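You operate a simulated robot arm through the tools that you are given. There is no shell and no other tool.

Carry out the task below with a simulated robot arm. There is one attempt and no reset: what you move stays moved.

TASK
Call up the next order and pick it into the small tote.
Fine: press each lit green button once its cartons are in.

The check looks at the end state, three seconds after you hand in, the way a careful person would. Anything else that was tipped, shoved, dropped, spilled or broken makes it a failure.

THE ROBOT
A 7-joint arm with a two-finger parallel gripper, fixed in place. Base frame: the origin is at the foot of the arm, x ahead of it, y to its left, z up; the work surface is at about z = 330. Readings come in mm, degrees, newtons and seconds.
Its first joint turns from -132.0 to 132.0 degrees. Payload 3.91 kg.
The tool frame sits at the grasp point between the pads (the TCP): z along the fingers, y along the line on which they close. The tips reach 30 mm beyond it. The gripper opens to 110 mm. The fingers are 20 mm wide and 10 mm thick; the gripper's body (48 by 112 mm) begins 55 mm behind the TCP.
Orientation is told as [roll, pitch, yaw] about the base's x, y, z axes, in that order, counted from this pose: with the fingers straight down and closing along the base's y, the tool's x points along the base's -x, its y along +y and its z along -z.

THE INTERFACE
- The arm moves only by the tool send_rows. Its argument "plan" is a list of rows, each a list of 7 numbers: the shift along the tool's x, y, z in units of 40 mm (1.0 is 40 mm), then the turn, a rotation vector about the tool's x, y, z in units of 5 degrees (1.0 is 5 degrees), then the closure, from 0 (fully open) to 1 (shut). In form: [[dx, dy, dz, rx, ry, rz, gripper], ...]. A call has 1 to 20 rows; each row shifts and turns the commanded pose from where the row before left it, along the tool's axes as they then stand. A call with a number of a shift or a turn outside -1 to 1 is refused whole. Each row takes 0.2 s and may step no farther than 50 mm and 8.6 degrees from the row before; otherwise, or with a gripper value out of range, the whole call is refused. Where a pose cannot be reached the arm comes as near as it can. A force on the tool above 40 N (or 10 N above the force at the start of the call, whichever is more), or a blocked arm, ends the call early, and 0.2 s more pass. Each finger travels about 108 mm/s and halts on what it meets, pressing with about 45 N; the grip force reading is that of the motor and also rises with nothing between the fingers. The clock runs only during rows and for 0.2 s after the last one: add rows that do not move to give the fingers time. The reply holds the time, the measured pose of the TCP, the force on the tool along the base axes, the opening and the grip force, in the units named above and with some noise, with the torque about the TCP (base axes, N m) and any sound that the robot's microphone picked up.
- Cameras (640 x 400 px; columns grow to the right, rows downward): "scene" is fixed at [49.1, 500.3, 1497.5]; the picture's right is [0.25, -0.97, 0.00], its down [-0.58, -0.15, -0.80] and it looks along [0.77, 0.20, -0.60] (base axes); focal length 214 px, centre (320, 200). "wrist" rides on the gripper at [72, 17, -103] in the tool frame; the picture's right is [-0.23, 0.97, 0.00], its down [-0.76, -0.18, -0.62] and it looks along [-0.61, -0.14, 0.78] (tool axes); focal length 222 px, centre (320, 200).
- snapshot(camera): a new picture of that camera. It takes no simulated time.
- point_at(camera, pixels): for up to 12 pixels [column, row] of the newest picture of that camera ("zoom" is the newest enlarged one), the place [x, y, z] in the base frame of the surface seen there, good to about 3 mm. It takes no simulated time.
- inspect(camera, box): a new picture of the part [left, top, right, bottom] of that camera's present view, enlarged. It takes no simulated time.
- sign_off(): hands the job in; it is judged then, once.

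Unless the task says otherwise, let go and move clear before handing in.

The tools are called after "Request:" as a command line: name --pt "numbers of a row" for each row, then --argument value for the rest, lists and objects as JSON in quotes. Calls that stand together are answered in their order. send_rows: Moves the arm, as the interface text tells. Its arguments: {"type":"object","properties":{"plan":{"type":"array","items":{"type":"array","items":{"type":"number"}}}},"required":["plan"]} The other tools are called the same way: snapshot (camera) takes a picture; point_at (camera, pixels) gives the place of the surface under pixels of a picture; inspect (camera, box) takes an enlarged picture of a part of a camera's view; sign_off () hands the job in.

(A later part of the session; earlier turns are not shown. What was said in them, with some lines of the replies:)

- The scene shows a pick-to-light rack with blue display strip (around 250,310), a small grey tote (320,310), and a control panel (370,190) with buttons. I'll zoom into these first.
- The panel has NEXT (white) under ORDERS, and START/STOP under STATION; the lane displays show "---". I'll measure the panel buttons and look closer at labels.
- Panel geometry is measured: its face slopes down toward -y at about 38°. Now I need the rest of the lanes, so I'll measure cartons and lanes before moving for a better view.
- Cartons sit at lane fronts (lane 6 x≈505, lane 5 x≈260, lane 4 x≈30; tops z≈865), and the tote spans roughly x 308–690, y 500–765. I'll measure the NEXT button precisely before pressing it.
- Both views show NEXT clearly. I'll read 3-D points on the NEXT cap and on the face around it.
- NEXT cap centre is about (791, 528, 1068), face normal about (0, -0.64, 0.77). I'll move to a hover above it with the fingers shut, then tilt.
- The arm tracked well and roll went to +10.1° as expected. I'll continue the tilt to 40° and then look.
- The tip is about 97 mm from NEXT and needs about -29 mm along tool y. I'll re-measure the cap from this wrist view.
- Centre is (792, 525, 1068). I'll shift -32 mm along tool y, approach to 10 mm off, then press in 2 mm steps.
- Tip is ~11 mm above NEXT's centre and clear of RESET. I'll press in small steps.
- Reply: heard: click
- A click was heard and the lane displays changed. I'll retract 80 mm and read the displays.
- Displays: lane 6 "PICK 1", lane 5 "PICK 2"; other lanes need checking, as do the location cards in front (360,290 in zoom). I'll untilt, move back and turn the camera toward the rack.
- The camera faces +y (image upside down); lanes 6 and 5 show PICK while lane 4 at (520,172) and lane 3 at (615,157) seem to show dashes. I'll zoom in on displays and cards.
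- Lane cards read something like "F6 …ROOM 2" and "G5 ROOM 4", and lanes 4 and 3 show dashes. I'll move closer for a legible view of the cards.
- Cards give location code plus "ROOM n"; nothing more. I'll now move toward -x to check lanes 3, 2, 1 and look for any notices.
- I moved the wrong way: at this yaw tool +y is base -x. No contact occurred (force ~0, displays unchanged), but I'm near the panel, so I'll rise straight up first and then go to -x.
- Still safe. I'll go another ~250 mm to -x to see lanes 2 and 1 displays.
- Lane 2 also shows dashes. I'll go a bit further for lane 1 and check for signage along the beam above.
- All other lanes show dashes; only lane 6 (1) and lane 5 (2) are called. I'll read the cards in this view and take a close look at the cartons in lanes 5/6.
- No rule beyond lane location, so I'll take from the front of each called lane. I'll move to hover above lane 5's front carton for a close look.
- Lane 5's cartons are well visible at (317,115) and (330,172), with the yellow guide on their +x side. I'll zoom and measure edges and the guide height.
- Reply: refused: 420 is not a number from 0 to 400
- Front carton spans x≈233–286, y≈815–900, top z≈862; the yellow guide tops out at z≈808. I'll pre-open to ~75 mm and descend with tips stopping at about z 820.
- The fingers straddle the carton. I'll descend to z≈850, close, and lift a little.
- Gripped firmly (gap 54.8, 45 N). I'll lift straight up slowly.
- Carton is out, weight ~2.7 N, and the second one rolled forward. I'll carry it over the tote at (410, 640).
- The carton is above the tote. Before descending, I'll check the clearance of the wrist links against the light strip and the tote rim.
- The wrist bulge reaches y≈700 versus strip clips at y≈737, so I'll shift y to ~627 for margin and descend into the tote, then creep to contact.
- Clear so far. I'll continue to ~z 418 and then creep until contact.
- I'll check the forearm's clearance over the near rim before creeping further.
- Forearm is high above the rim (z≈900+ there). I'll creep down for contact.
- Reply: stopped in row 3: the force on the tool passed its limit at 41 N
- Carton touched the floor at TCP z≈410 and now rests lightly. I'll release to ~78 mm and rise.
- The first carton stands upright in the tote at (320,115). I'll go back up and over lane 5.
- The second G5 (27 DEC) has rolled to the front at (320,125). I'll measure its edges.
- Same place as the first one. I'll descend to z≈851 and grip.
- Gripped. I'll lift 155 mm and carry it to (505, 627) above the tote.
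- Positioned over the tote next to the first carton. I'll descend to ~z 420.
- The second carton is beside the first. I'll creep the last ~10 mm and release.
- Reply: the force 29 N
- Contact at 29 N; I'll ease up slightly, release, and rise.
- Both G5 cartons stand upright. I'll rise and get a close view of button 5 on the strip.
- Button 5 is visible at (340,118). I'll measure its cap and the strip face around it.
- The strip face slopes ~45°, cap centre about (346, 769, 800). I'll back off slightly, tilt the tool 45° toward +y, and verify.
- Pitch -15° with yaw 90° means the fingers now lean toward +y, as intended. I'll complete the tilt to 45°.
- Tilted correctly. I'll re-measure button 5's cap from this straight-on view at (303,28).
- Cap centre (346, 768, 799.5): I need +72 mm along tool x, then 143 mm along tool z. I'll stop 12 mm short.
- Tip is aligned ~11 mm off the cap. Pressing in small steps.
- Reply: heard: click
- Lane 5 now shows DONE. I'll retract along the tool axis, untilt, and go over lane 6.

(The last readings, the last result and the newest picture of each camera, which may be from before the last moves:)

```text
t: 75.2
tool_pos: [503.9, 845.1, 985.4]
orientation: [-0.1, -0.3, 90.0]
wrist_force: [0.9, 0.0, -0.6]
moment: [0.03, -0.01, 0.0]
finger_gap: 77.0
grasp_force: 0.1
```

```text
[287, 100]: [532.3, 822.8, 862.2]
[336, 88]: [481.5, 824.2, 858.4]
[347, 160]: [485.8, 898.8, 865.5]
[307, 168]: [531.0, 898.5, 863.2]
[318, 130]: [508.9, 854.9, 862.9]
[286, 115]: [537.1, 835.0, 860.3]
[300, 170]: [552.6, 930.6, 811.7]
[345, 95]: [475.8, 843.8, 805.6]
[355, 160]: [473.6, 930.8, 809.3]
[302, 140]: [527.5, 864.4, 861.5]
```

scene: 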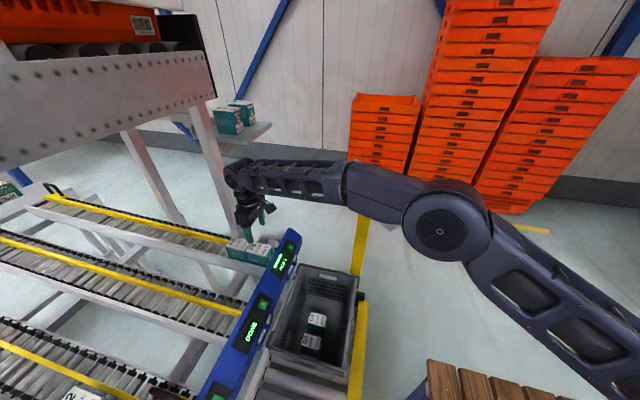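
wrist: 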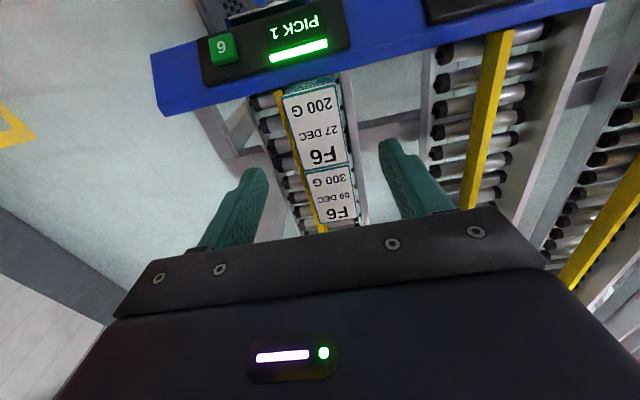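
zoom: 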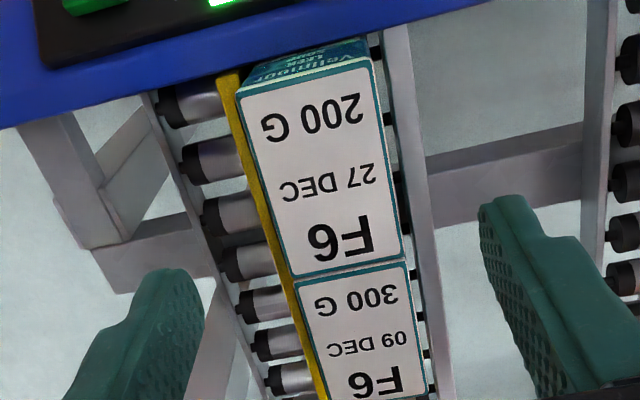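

Front F6 carton centre is about (507.5, 857), top z≈862 — same geometry as lane 5. I'll descend and grip.

Request:
send_rows --pt "-0.3 -0.09 0.5 0 0 0 0.32" --pt "0 0 0.9 0 0 0 0.32" --pt "0 0 0.9 0 0 0 0.32" --pt "0 0 0.6 0 0 0 0.32" --pt "0 0 0.44 0 0 0 0.32" --pt "0 0 0 0 0 0 0.32" --pt "0 0 0 0 0 0 0.45" --pt "0 0 0 0 0 0 0.6" --pt "0 0 0 0 0 0 0.8" --pt "0 0 0 0 0 0 0.8"

Request:
snapshot --camera "wrist"

```text
t: 77.3
tool_pos: [507.5, 857.7, 853.5]
orientation: [-0.1, -0.3, 90.0]
wrist_force: [-0.6, -0.4, 1.2]
moment: [0.05, 0.04, -0.01]
finger_gap: 54.7
grasp_force: 44.8
```

```text
taken
```

wrist: 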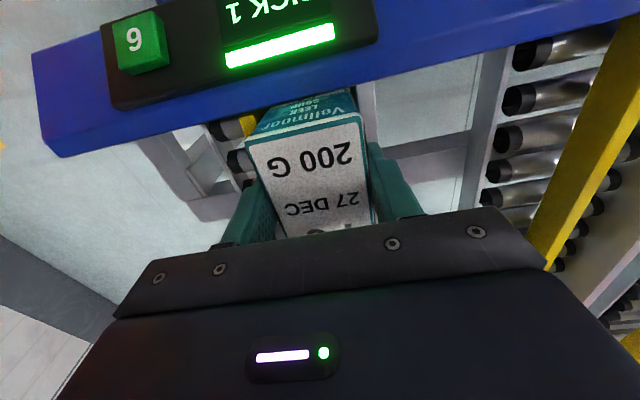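

Gripped. I'll lift and carry it to (595, 627) above the tote.

Request:
send_rows --pt "0 0 -0.2 0 0 0 0.8" --pt "0 0 -0.3 0 0 0 0.8" --pt "0 0 -0.5 0 0 0 0.8" --pt "0 0 -0.8 0 0 0 0.8" --pt "0 0 -0.9 0 0 0 0.8" --pt "0 0 -0.9 0 0 0 0.8" --pt "0 0 -0.3 0 0 0 0.8" --pt "0.824 -0.313 0 0 0 0 0.8" --pt "0.824 -0.313 0 0 0 0 0.8" --pt "0.824 -0.313 0 0 0 0 0.8" --pt "0.824 -0.313 0 0 0 0 0.8" --pt "0.824 -0.313 0 0 0 0 0.8" --pt "0.824 -0.313 0 0 0 0 0.8" --pt "0.824 -0.313 0 0 0 0 0.8" --pt "0 0 0 0 0 0 0.8"

Request:
snapshot --camera "wrist"

Request:
snapshot --camera "scene"

```text
t: 80.5
tool_pos: [597.5, 625.8, 1008.5]
orientation: [0.0, -0.3, 90.1]
wrist_force: [0.1, 0.2, -2.6]
moment: [0.02, -0.02, 0.03]
finger_gap: 54.7
grasp_force: 45.0
```

```text
taken
```

wrist: 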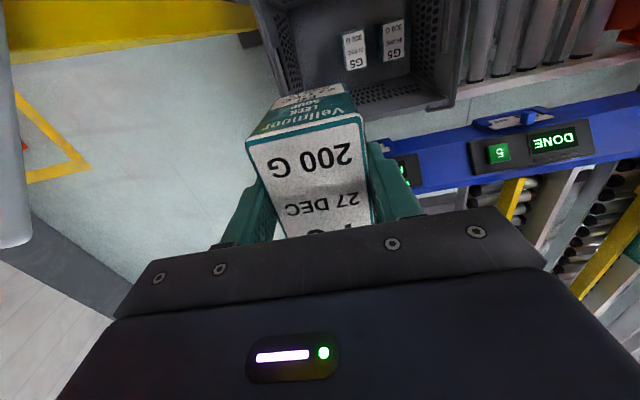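

```text
taken
```

scene: 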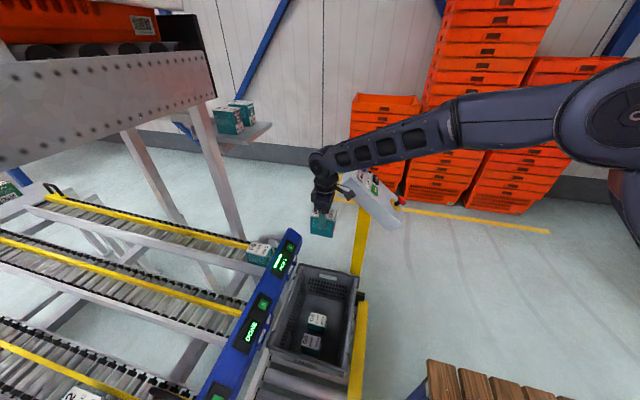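

The second F6 carton remained and rolled forward in lane 6. I'll check the tote's far-wall interior before descending.

Request:
point_at --camera "wrist" --pixels '[[305, 85], [300, 50], [285, 40], [290, 65], [310, 30], [354, 50], [395, 40], [255, 20], [430, 50]]'

Request:
inspect --camera "scene" --box '[255, 250, 375, 370]'

```text
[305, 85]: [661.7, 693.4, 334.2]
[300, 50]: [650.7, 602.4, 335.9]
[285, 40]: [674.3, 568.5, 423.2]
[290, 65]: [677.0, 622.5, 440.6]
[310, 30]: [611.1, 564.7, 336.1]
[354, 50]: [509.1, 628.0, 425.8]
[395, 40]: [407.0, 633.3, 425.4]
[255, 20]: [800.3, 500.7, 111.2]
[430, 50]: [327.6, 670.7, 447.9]
```

```text
3.33 times, centred on (315, 310) of scene
```

zoom: 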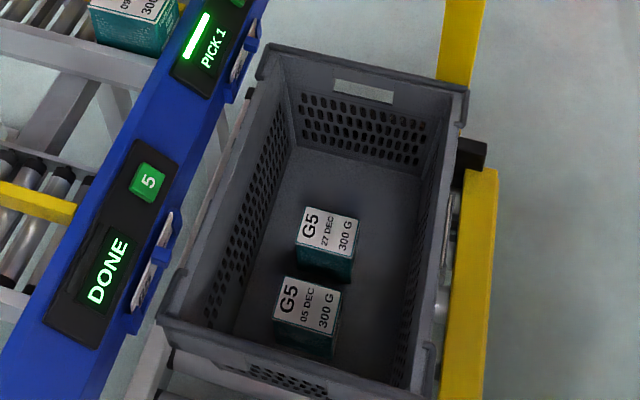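

Far wall is at x≈675, giving ~20 mm clearance for the gripper body. Descending.

Request:
send_rows --pt "0 0 0.95 0 0 0 0.8" --pt "0 0 0.95 0 0 0 0.8" --pt "0 0 0.95 0 0 0 0.8" --pt "0 0 0.95 0 0 0 0.8" --pt "0 0 0.95 0 0 0 0.8" --pt "0 0 0.95 0 0 0 0.8" --pt "0 0 0.95 0 0 0 0.8" --pt "0 0 0.95 0 0 0 0.8" --pt "0 0 0.95 0 0 0 0.8" --pt "0 0 0.95 0 0 0 0.8" --pt "0 0 0.95 0 0 0 0.8" --pt "0 0 0.95 0 0 0 0.8" --pt "0 0 0.95 0 0 0 0.8" --pt "0 0 0.95 0 0 0 0.8" --pt "0 0 0.95 0 0 0 0.8" --pt "0 0 0.4 0 0 0 0.8" --pt "0 0 0 0 0 0 0.8"

Request:
snapshot --camera "wrist"

Request:
snapshot --camera "scene"

```text
t: 84.2
tool_pos: [595.6, 628.6, 421.5]
orientation: [-0.1, -0.4, 90.0]
wrist_force: [-0.5, 0.5, -2.6]
moment: [-0.01, -0.01, 0.0]
finger_gap: 54.5
grasp_force: 45.2
```

```text
taken
```

wrist: 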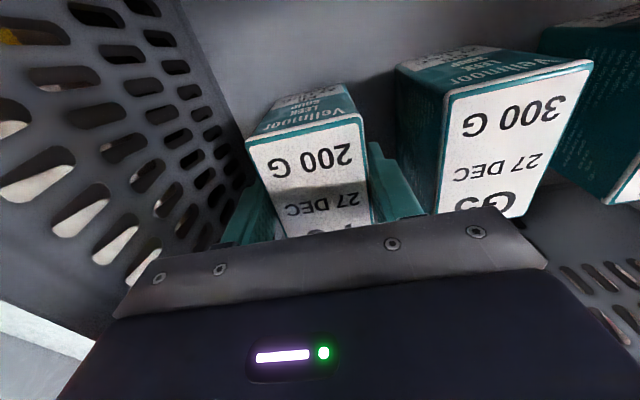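

```text
taken
```

scene: 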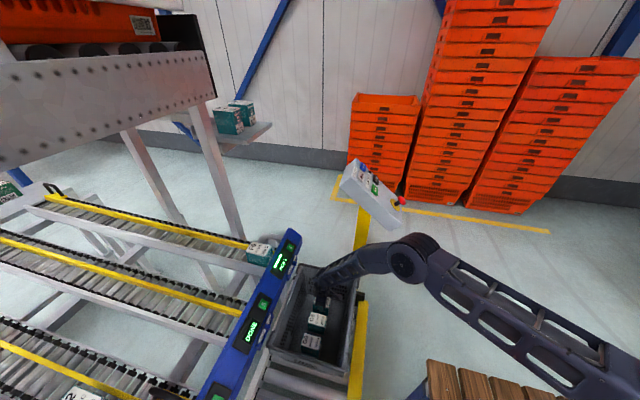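

In place; I'll creep the last few millimetres.

Request:
send_rows --pt "0 0 0.1 0 0 0 0.8" --pt "0 0 0.05 0 0 0 0.8" --pt "0 0 0.03 0 0 0 0.8" --pt "0 0 0 0 0 0 0.8"

```text
t: 85.2
tool_pos: [596.7, 629.9, 416.4]
orientation: [-0.2, -0.3, 90.0]
wrist_force: [1.8, 0.7, 19.1]
moment: [-0.73, 0.58, 0.02]
finger_gap: 54.5
grasp_force: 45.0
```

Contact at 19 N. I'll release to ~70 mm and rise.

Request:
send_rows --pt "0 0 -0.02 0 0 0 0.8" --pt "0 0 0 0 0 0 0.45" --pt "0 0 0 0 0 0 0.36" --pt "0 0 0 0 0 0 0.36" --pt "0 0 -0.3 0 0 0 0.36" --pt "0 0 -0.6 0 0 0 0.36" --pt "0 0 -0.8 0 0 0 0.36" --pt "0 0 -0.9 0 0 0 0.36" --pt "0 0 -0.9 0 0 0 0.36" --pt "0 0 0 0 0 0 0.36"

Request:
snapshot --camera "wrist"

```text
t: 87.3
tool_pos: [595.8, 628.2, 556.6]
orientation: [-0.1, -0.3, 90.0]
wrist_force: [-0.4, -0.3, -0.9]
moment: [0.02, 0.01, 0.02]
finger_gap: 70.4
grasp_force: 0.1
```

```text
taken
```

wrist: 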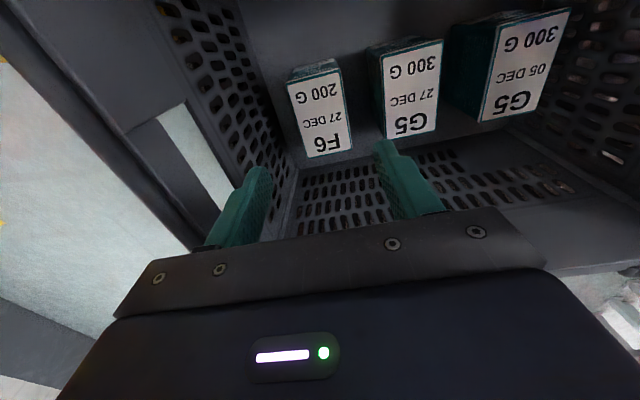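

All three cartons are upright in the tote. I'll rise, tilt 45° and measure button 6.

Request:
send_rows --pt "0 0 -0.945 0 0 0 0.36" --pt "0 0 -0.945 0 0 0 0.36" --pt "0 0 -0.945 0 0 0 0.36" --pt "0 0 -0.945 0 0 0 0.36" --pt "0 0 -0.945 0 0 0 0.36" --pt "0 0 -0.945 0 0 0 0.36" --pt "0 0 -0.945 0 0 0 0.36" --pt "0 0 -0.945 0 0 0 0.36" --pt "0 0 -0.945 0 0 0 0.36" --pt "0 0 -0.945 0 0 0 1" --pt "0 0 -0.945 0 0 0 1" --pt "-0.8 0 0 0 0 0 1" --pt "-0.8 0 0 0 0 0 1" --pt "0 0 0 0 0 0 1"

Request:
send_rows --pt "0 0 0 0 -1 0 1" --pt "0 0 0 0 -1 0 1" --pt "0 0 0 0 -1 0 1" --pt "0 0 0 0 -1 0 1" --pt "0 0 0 0 -1 0 1" --pt "0 0 0 0 -1 0 1" --pt "0 0 0 0 -1 0 1" --pt "0 0 0 0 -1 0 1" --pt "0 0 0 0 -1 0 1" --pt "0 0 0 0 0 0 1"

Request:
snapshot --camera "wrist"

Request:
snapshot --camera "scene"

```text
t: 90.3
tool_pos: [597.3, 691.1, 971.4]
orientation: [-0.1, -0.3, 89.9]
wrist_force: [-0.2, 0.4, 0.1]
moment: [0.01, -0.03, 0.01]
finger_gap: 0.0
grasp_force: 37.5
```

```text
t: 92.5
tool_pos: [596.9, 689.9, 971.1]
orientation: [-0.1, -45.2, 90.1]
wrist_force: [0.3, -0.3, -0.2]
moment: [0.03, -0.01, 0.01]
finger_gap: 0.0
grasp_force: 37.6
```

```text
taken
```

wrist: 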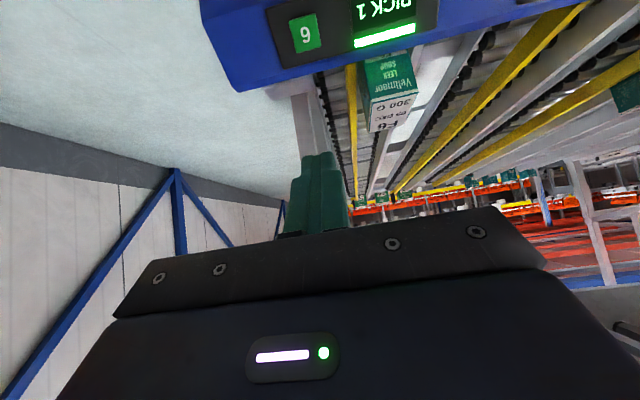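

```text
taken
```

scene: 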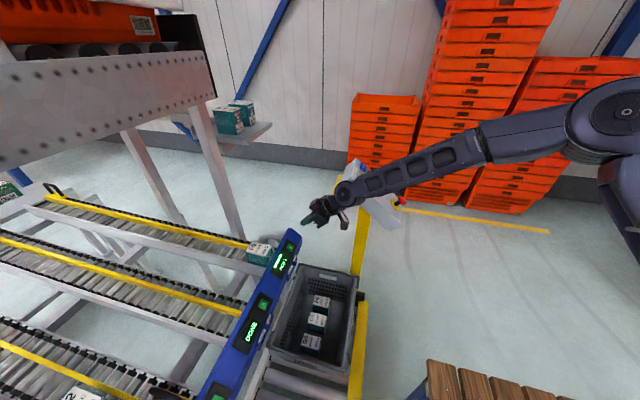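

Request:
point_at --camera "wrist" --pixels '[[292, 23], [314, 17], [318, 44], [297, 50], [305, 34]]'

Request:
inspect --camera "wrist" --box '[260, 0, 360, 65]'

```text
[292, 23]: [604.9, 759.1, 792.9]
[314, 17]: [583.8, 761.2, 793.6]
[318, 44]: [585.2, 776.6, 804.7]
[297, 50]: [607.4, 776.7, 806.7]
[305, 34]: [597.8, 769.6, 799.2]
```

```text
6.15 times, centred on (310, 32) of wrist
```

zoom: 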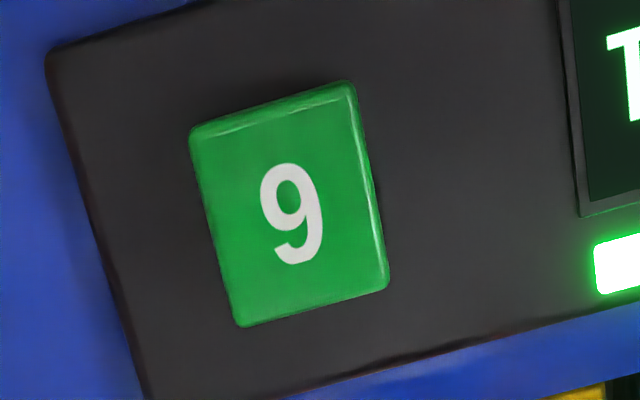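

Cap centre (596, 768.5, 799.5): +67 mm along tool x, then 134 mm along tool z to stop 12 mm short.

Request:
send_rows --pt "0.84 0.02 0 0 0 0 1" --pt "0.83 0 0 0 0 0 1" --pt "0 0 0.9 0 0 0 1" --pt "0 0 0.9 0 0 0 1" --pt "0 0 0.9 0 0 0 1" --pt "0 0 0.66 0 0 0 1" --pt "0 0 0 0 0 0 1"

Request:
snapshot --camera "wrist"

```text
t: 94.2
tool_pos: [594.6, 738.6, 828.8]
orientation: [-0.2, -45.3, 90.1]
wrist_force: [0.0, 0.0, -0.3]
moment: [0.03, -0.02, 0.01]
finger_gap: 0.2
grasp_force: 37.3
```

```text
taken
```

wrist: 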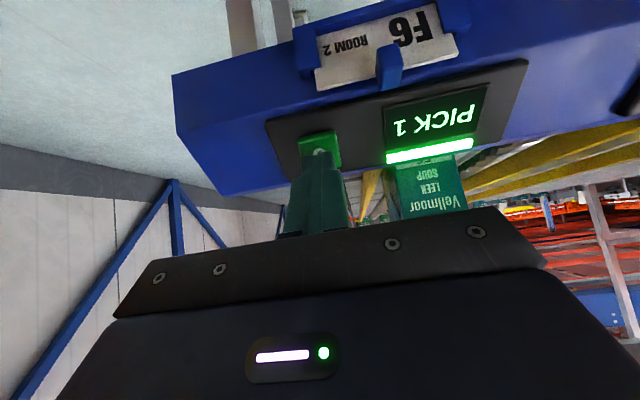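

Same relation as with button 5. Pressing in small steps.

Request:
send_rows --pt "0 0 0.15 0 0 0 1" --pt "0 0 0.1 0 0 0 1" --pt "0 0 0.05 0 0 0 1" --pt "0 0 0.05 0 0 0 1" --pt "0 0 0.05 0 0 0 1"

Request:
inspect --camera "scene" --box '[220, 220, 360, 360]'

```text
t: 95.3
tool_pos: [595.4, 750.3, 819.3]
orientation: [-0.1, -45.3, 90.1]
wrist_force: [0.9, -2.3, 1.6]
moment: [-0.08, -0.03, 0.02]
finger_gap: 0.1
grasp_force: 38.1
heard: click
```

```text
2.86 times, centred on (290, 290) of scene
```

zoom: 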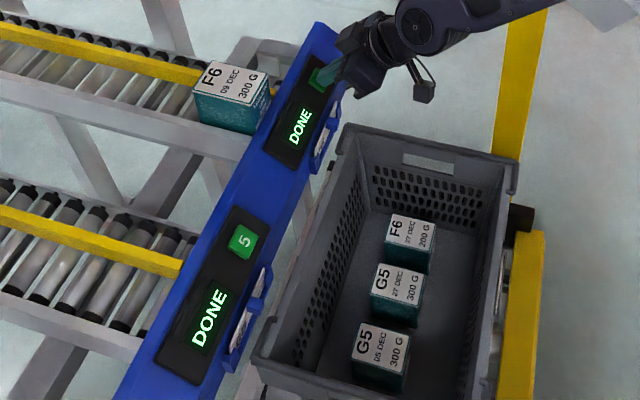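

Lane 6 now shows DONE too, and the tote holds one F6 and two G5. I'll retract clear, untilt, and check all displays again.

Request:
send_rows --pt "0 0 -0.4 0 0 0 1" --pt "0 0 -0.9 0 0 0 1" --pt "0 0 -0.9 0 0 0 1" --pt "0 0 -0.9 0 0 0 1" --pt "0 0 -0.9 0 0 0 1" --pt "0 0 0 0 1 0 1" --pt "0 0 0 0 1 0 1" --pt "0 0 0 0 1 0 1" --pt "0 0 0 0 1 0 1" --pt "0 0 0 0 1 0 1" --pt "0 0 0 0 1 0 1" --pt "0 0 0 0 1 0 1" --pt "0 0 0 0 1 0 1" --pt "0 0 0 0 1 0 1" --pt "0 0 -0.9 0 0 0 0.5" --pt "0 0.5 -0.7 0 0 0 0.5" --pt "0 0.9 0 0 0 0 0.5" --pt "0 0.9 0 0 0 0 0.5" --pt "0 0.9 0 0 0 0 0.5" --pt "0 0.9 0 0 0 0 0.5"

Request:
send_rows --pt "0 0.9 -0.3 0 0 0 0.5" --pt "0 0.9 -0.3 0 0 0 0.5" --pt "0 0.9 -0.3 0 0 0 0.5" --pt "0 0.9 -0.3 0 0 0 0.5" --pt "0 0.9 -0.3 0 0 0 0.5" --pt "0 0.9 -0.3 0 0 0 0.5" --pt "0 0.9 -0.3 0 0 0 0.5" --pt "0 0.9 -0.3 0 0 0 0.5" --pt "0 0.9 0 0 0 0 0.5" --pt "0 0.9 0 0 0 0 0.5" --pt "0 0.9 0 0 0 0 0.5" --pt "0 0.9 0 0 0 0 0.5" --pt "0 0 0 0 0 0 0.5"

Request:
snapshot --camera "wrist"

Request:
snapshot --camera "scene"

```text
t: 99.5
tool_pos: [430.5, 636.4, 995.9]
orientation: [-0.1, -0.2, 89.9]
wrist_force: [0.8, -0.3, -1.5]
moment: [0.0, 0.04, -0.04]
finger_gap: 55.3
grasp_force: 0.0
```

```text
t: 102.3
tool_pos: [-0.6, 636.0, 1089.1]
orientation: [-0.1, -0.2, 90.0]
wrist_force: [0.0, 0.5, 0.2]
moment: [0.03, -0.01, 0.04]
finger_gap: 54.6
grasp_force: 0.1
```

```text
taken
```

wrist: 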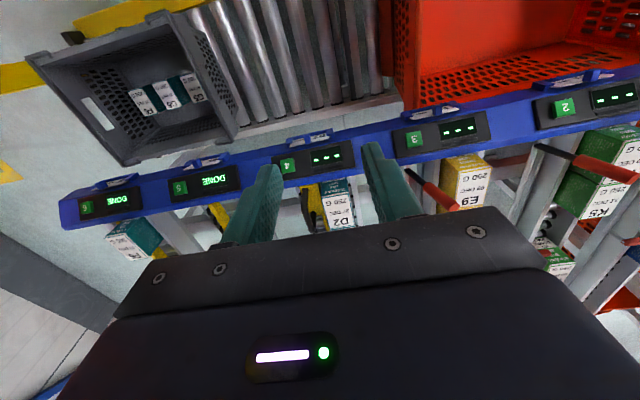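

```text
taken
```

scene: 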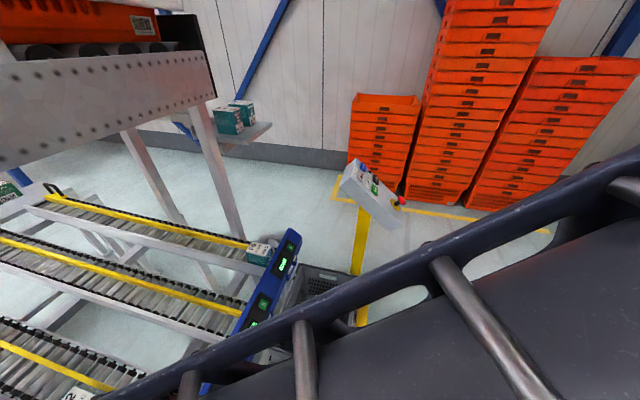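

Lanes 6 and 5 show DONE, and 4/3/2 show dashes. I'll move a bit further to confirm lane 1 as well.

Request:
send_rows --pt "0 0.9 -0.3 0 0 0 0.5" --pt "0 0.9 -0.3 0 0 0 0.5" --pt "0 0.9 -0.3 0 0 0 0.5" --pt "0 0.9 -0.3 0 0 0 0.5" --pt "0 0 0 0 0 0 0.5"

Request:
snapshot --camera "wrist"

Request:
snapshot --camera "scene"

Request:
inspect --camera "wrist" --box '[30, 40, 240, 240]'

```text
t: 103.5
tool_pos: [-144.1, 636.3, 1138.7]
orientation: [-0.1, -0.3, 90.0]
wrist_force: [-0.7, -0.3, 0.1]
moment: [-0.01, 0.0, 0.01]
finger_gap: 54.9
grasp_force: 0.1
```

```text
taken
```

wrist: 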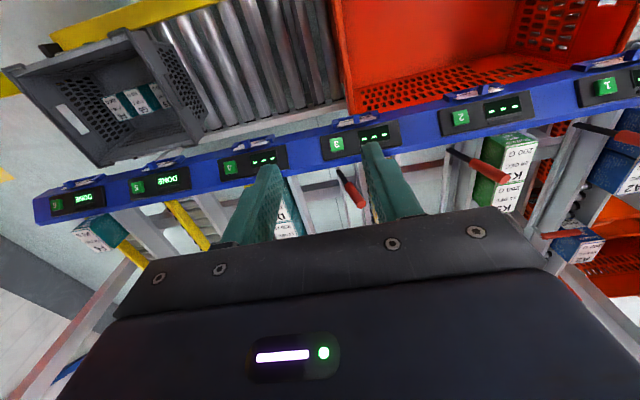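

```text
taken
```

scene: 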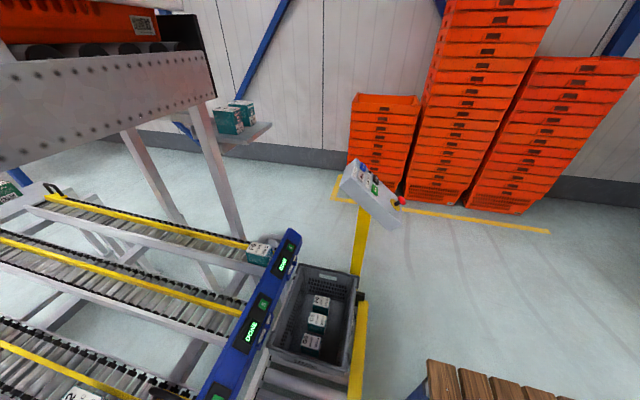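

```text
2.00 times, centred on (135, 140) of wrist
```

zoom: 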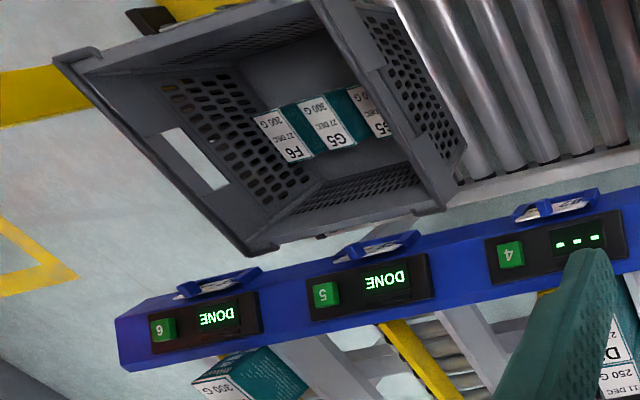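

Lanes 6 and 5 read DONE, and the other lanes showed dashes after NEXT was pressed, including lane 1 when I checked it earlier. The three cartons stand upright in the small tote at (315,322), nothing else has moved, and the arm is clear, so I'm handing in.

Request:
sign_off

```text
The job is handed in.
```

The order is picked into the small tote and handed in. Both called lanes now read DONE.

- **Order called:** I pressed NEXT once. Lane 5 showed PICK 2 and lane 6 showed PICK 1; the other four lanes showed dashes.
- **Picked:** Both G5 cartons came from lane 5 (05 DEC and 27 DEC, 300 G each). One F6 carton came from lane 6 (27 DEC, 200 G). All three stand upright in the tote.
- **Buttons:** I pressed green button 5 after both G5 cartons were in, and button 6 after the F6 carton was in. Each clicked and its display changed to DONE.

**F6 choice:** Lane 6 held two different F6 cartons, and I saw no rule about dates or weights, so I took the front one. The 09 DEC, 300 G carton behind it rolled forward and stayed in the lane. If the order needed the earlier date or the 300 G pack, this pick is wrong.

**Near miss:** While looking around, I once moved the wrong way and came close to the control panel. The force readings stayed near zero, and the panel and displays looked unchanged afterwards.
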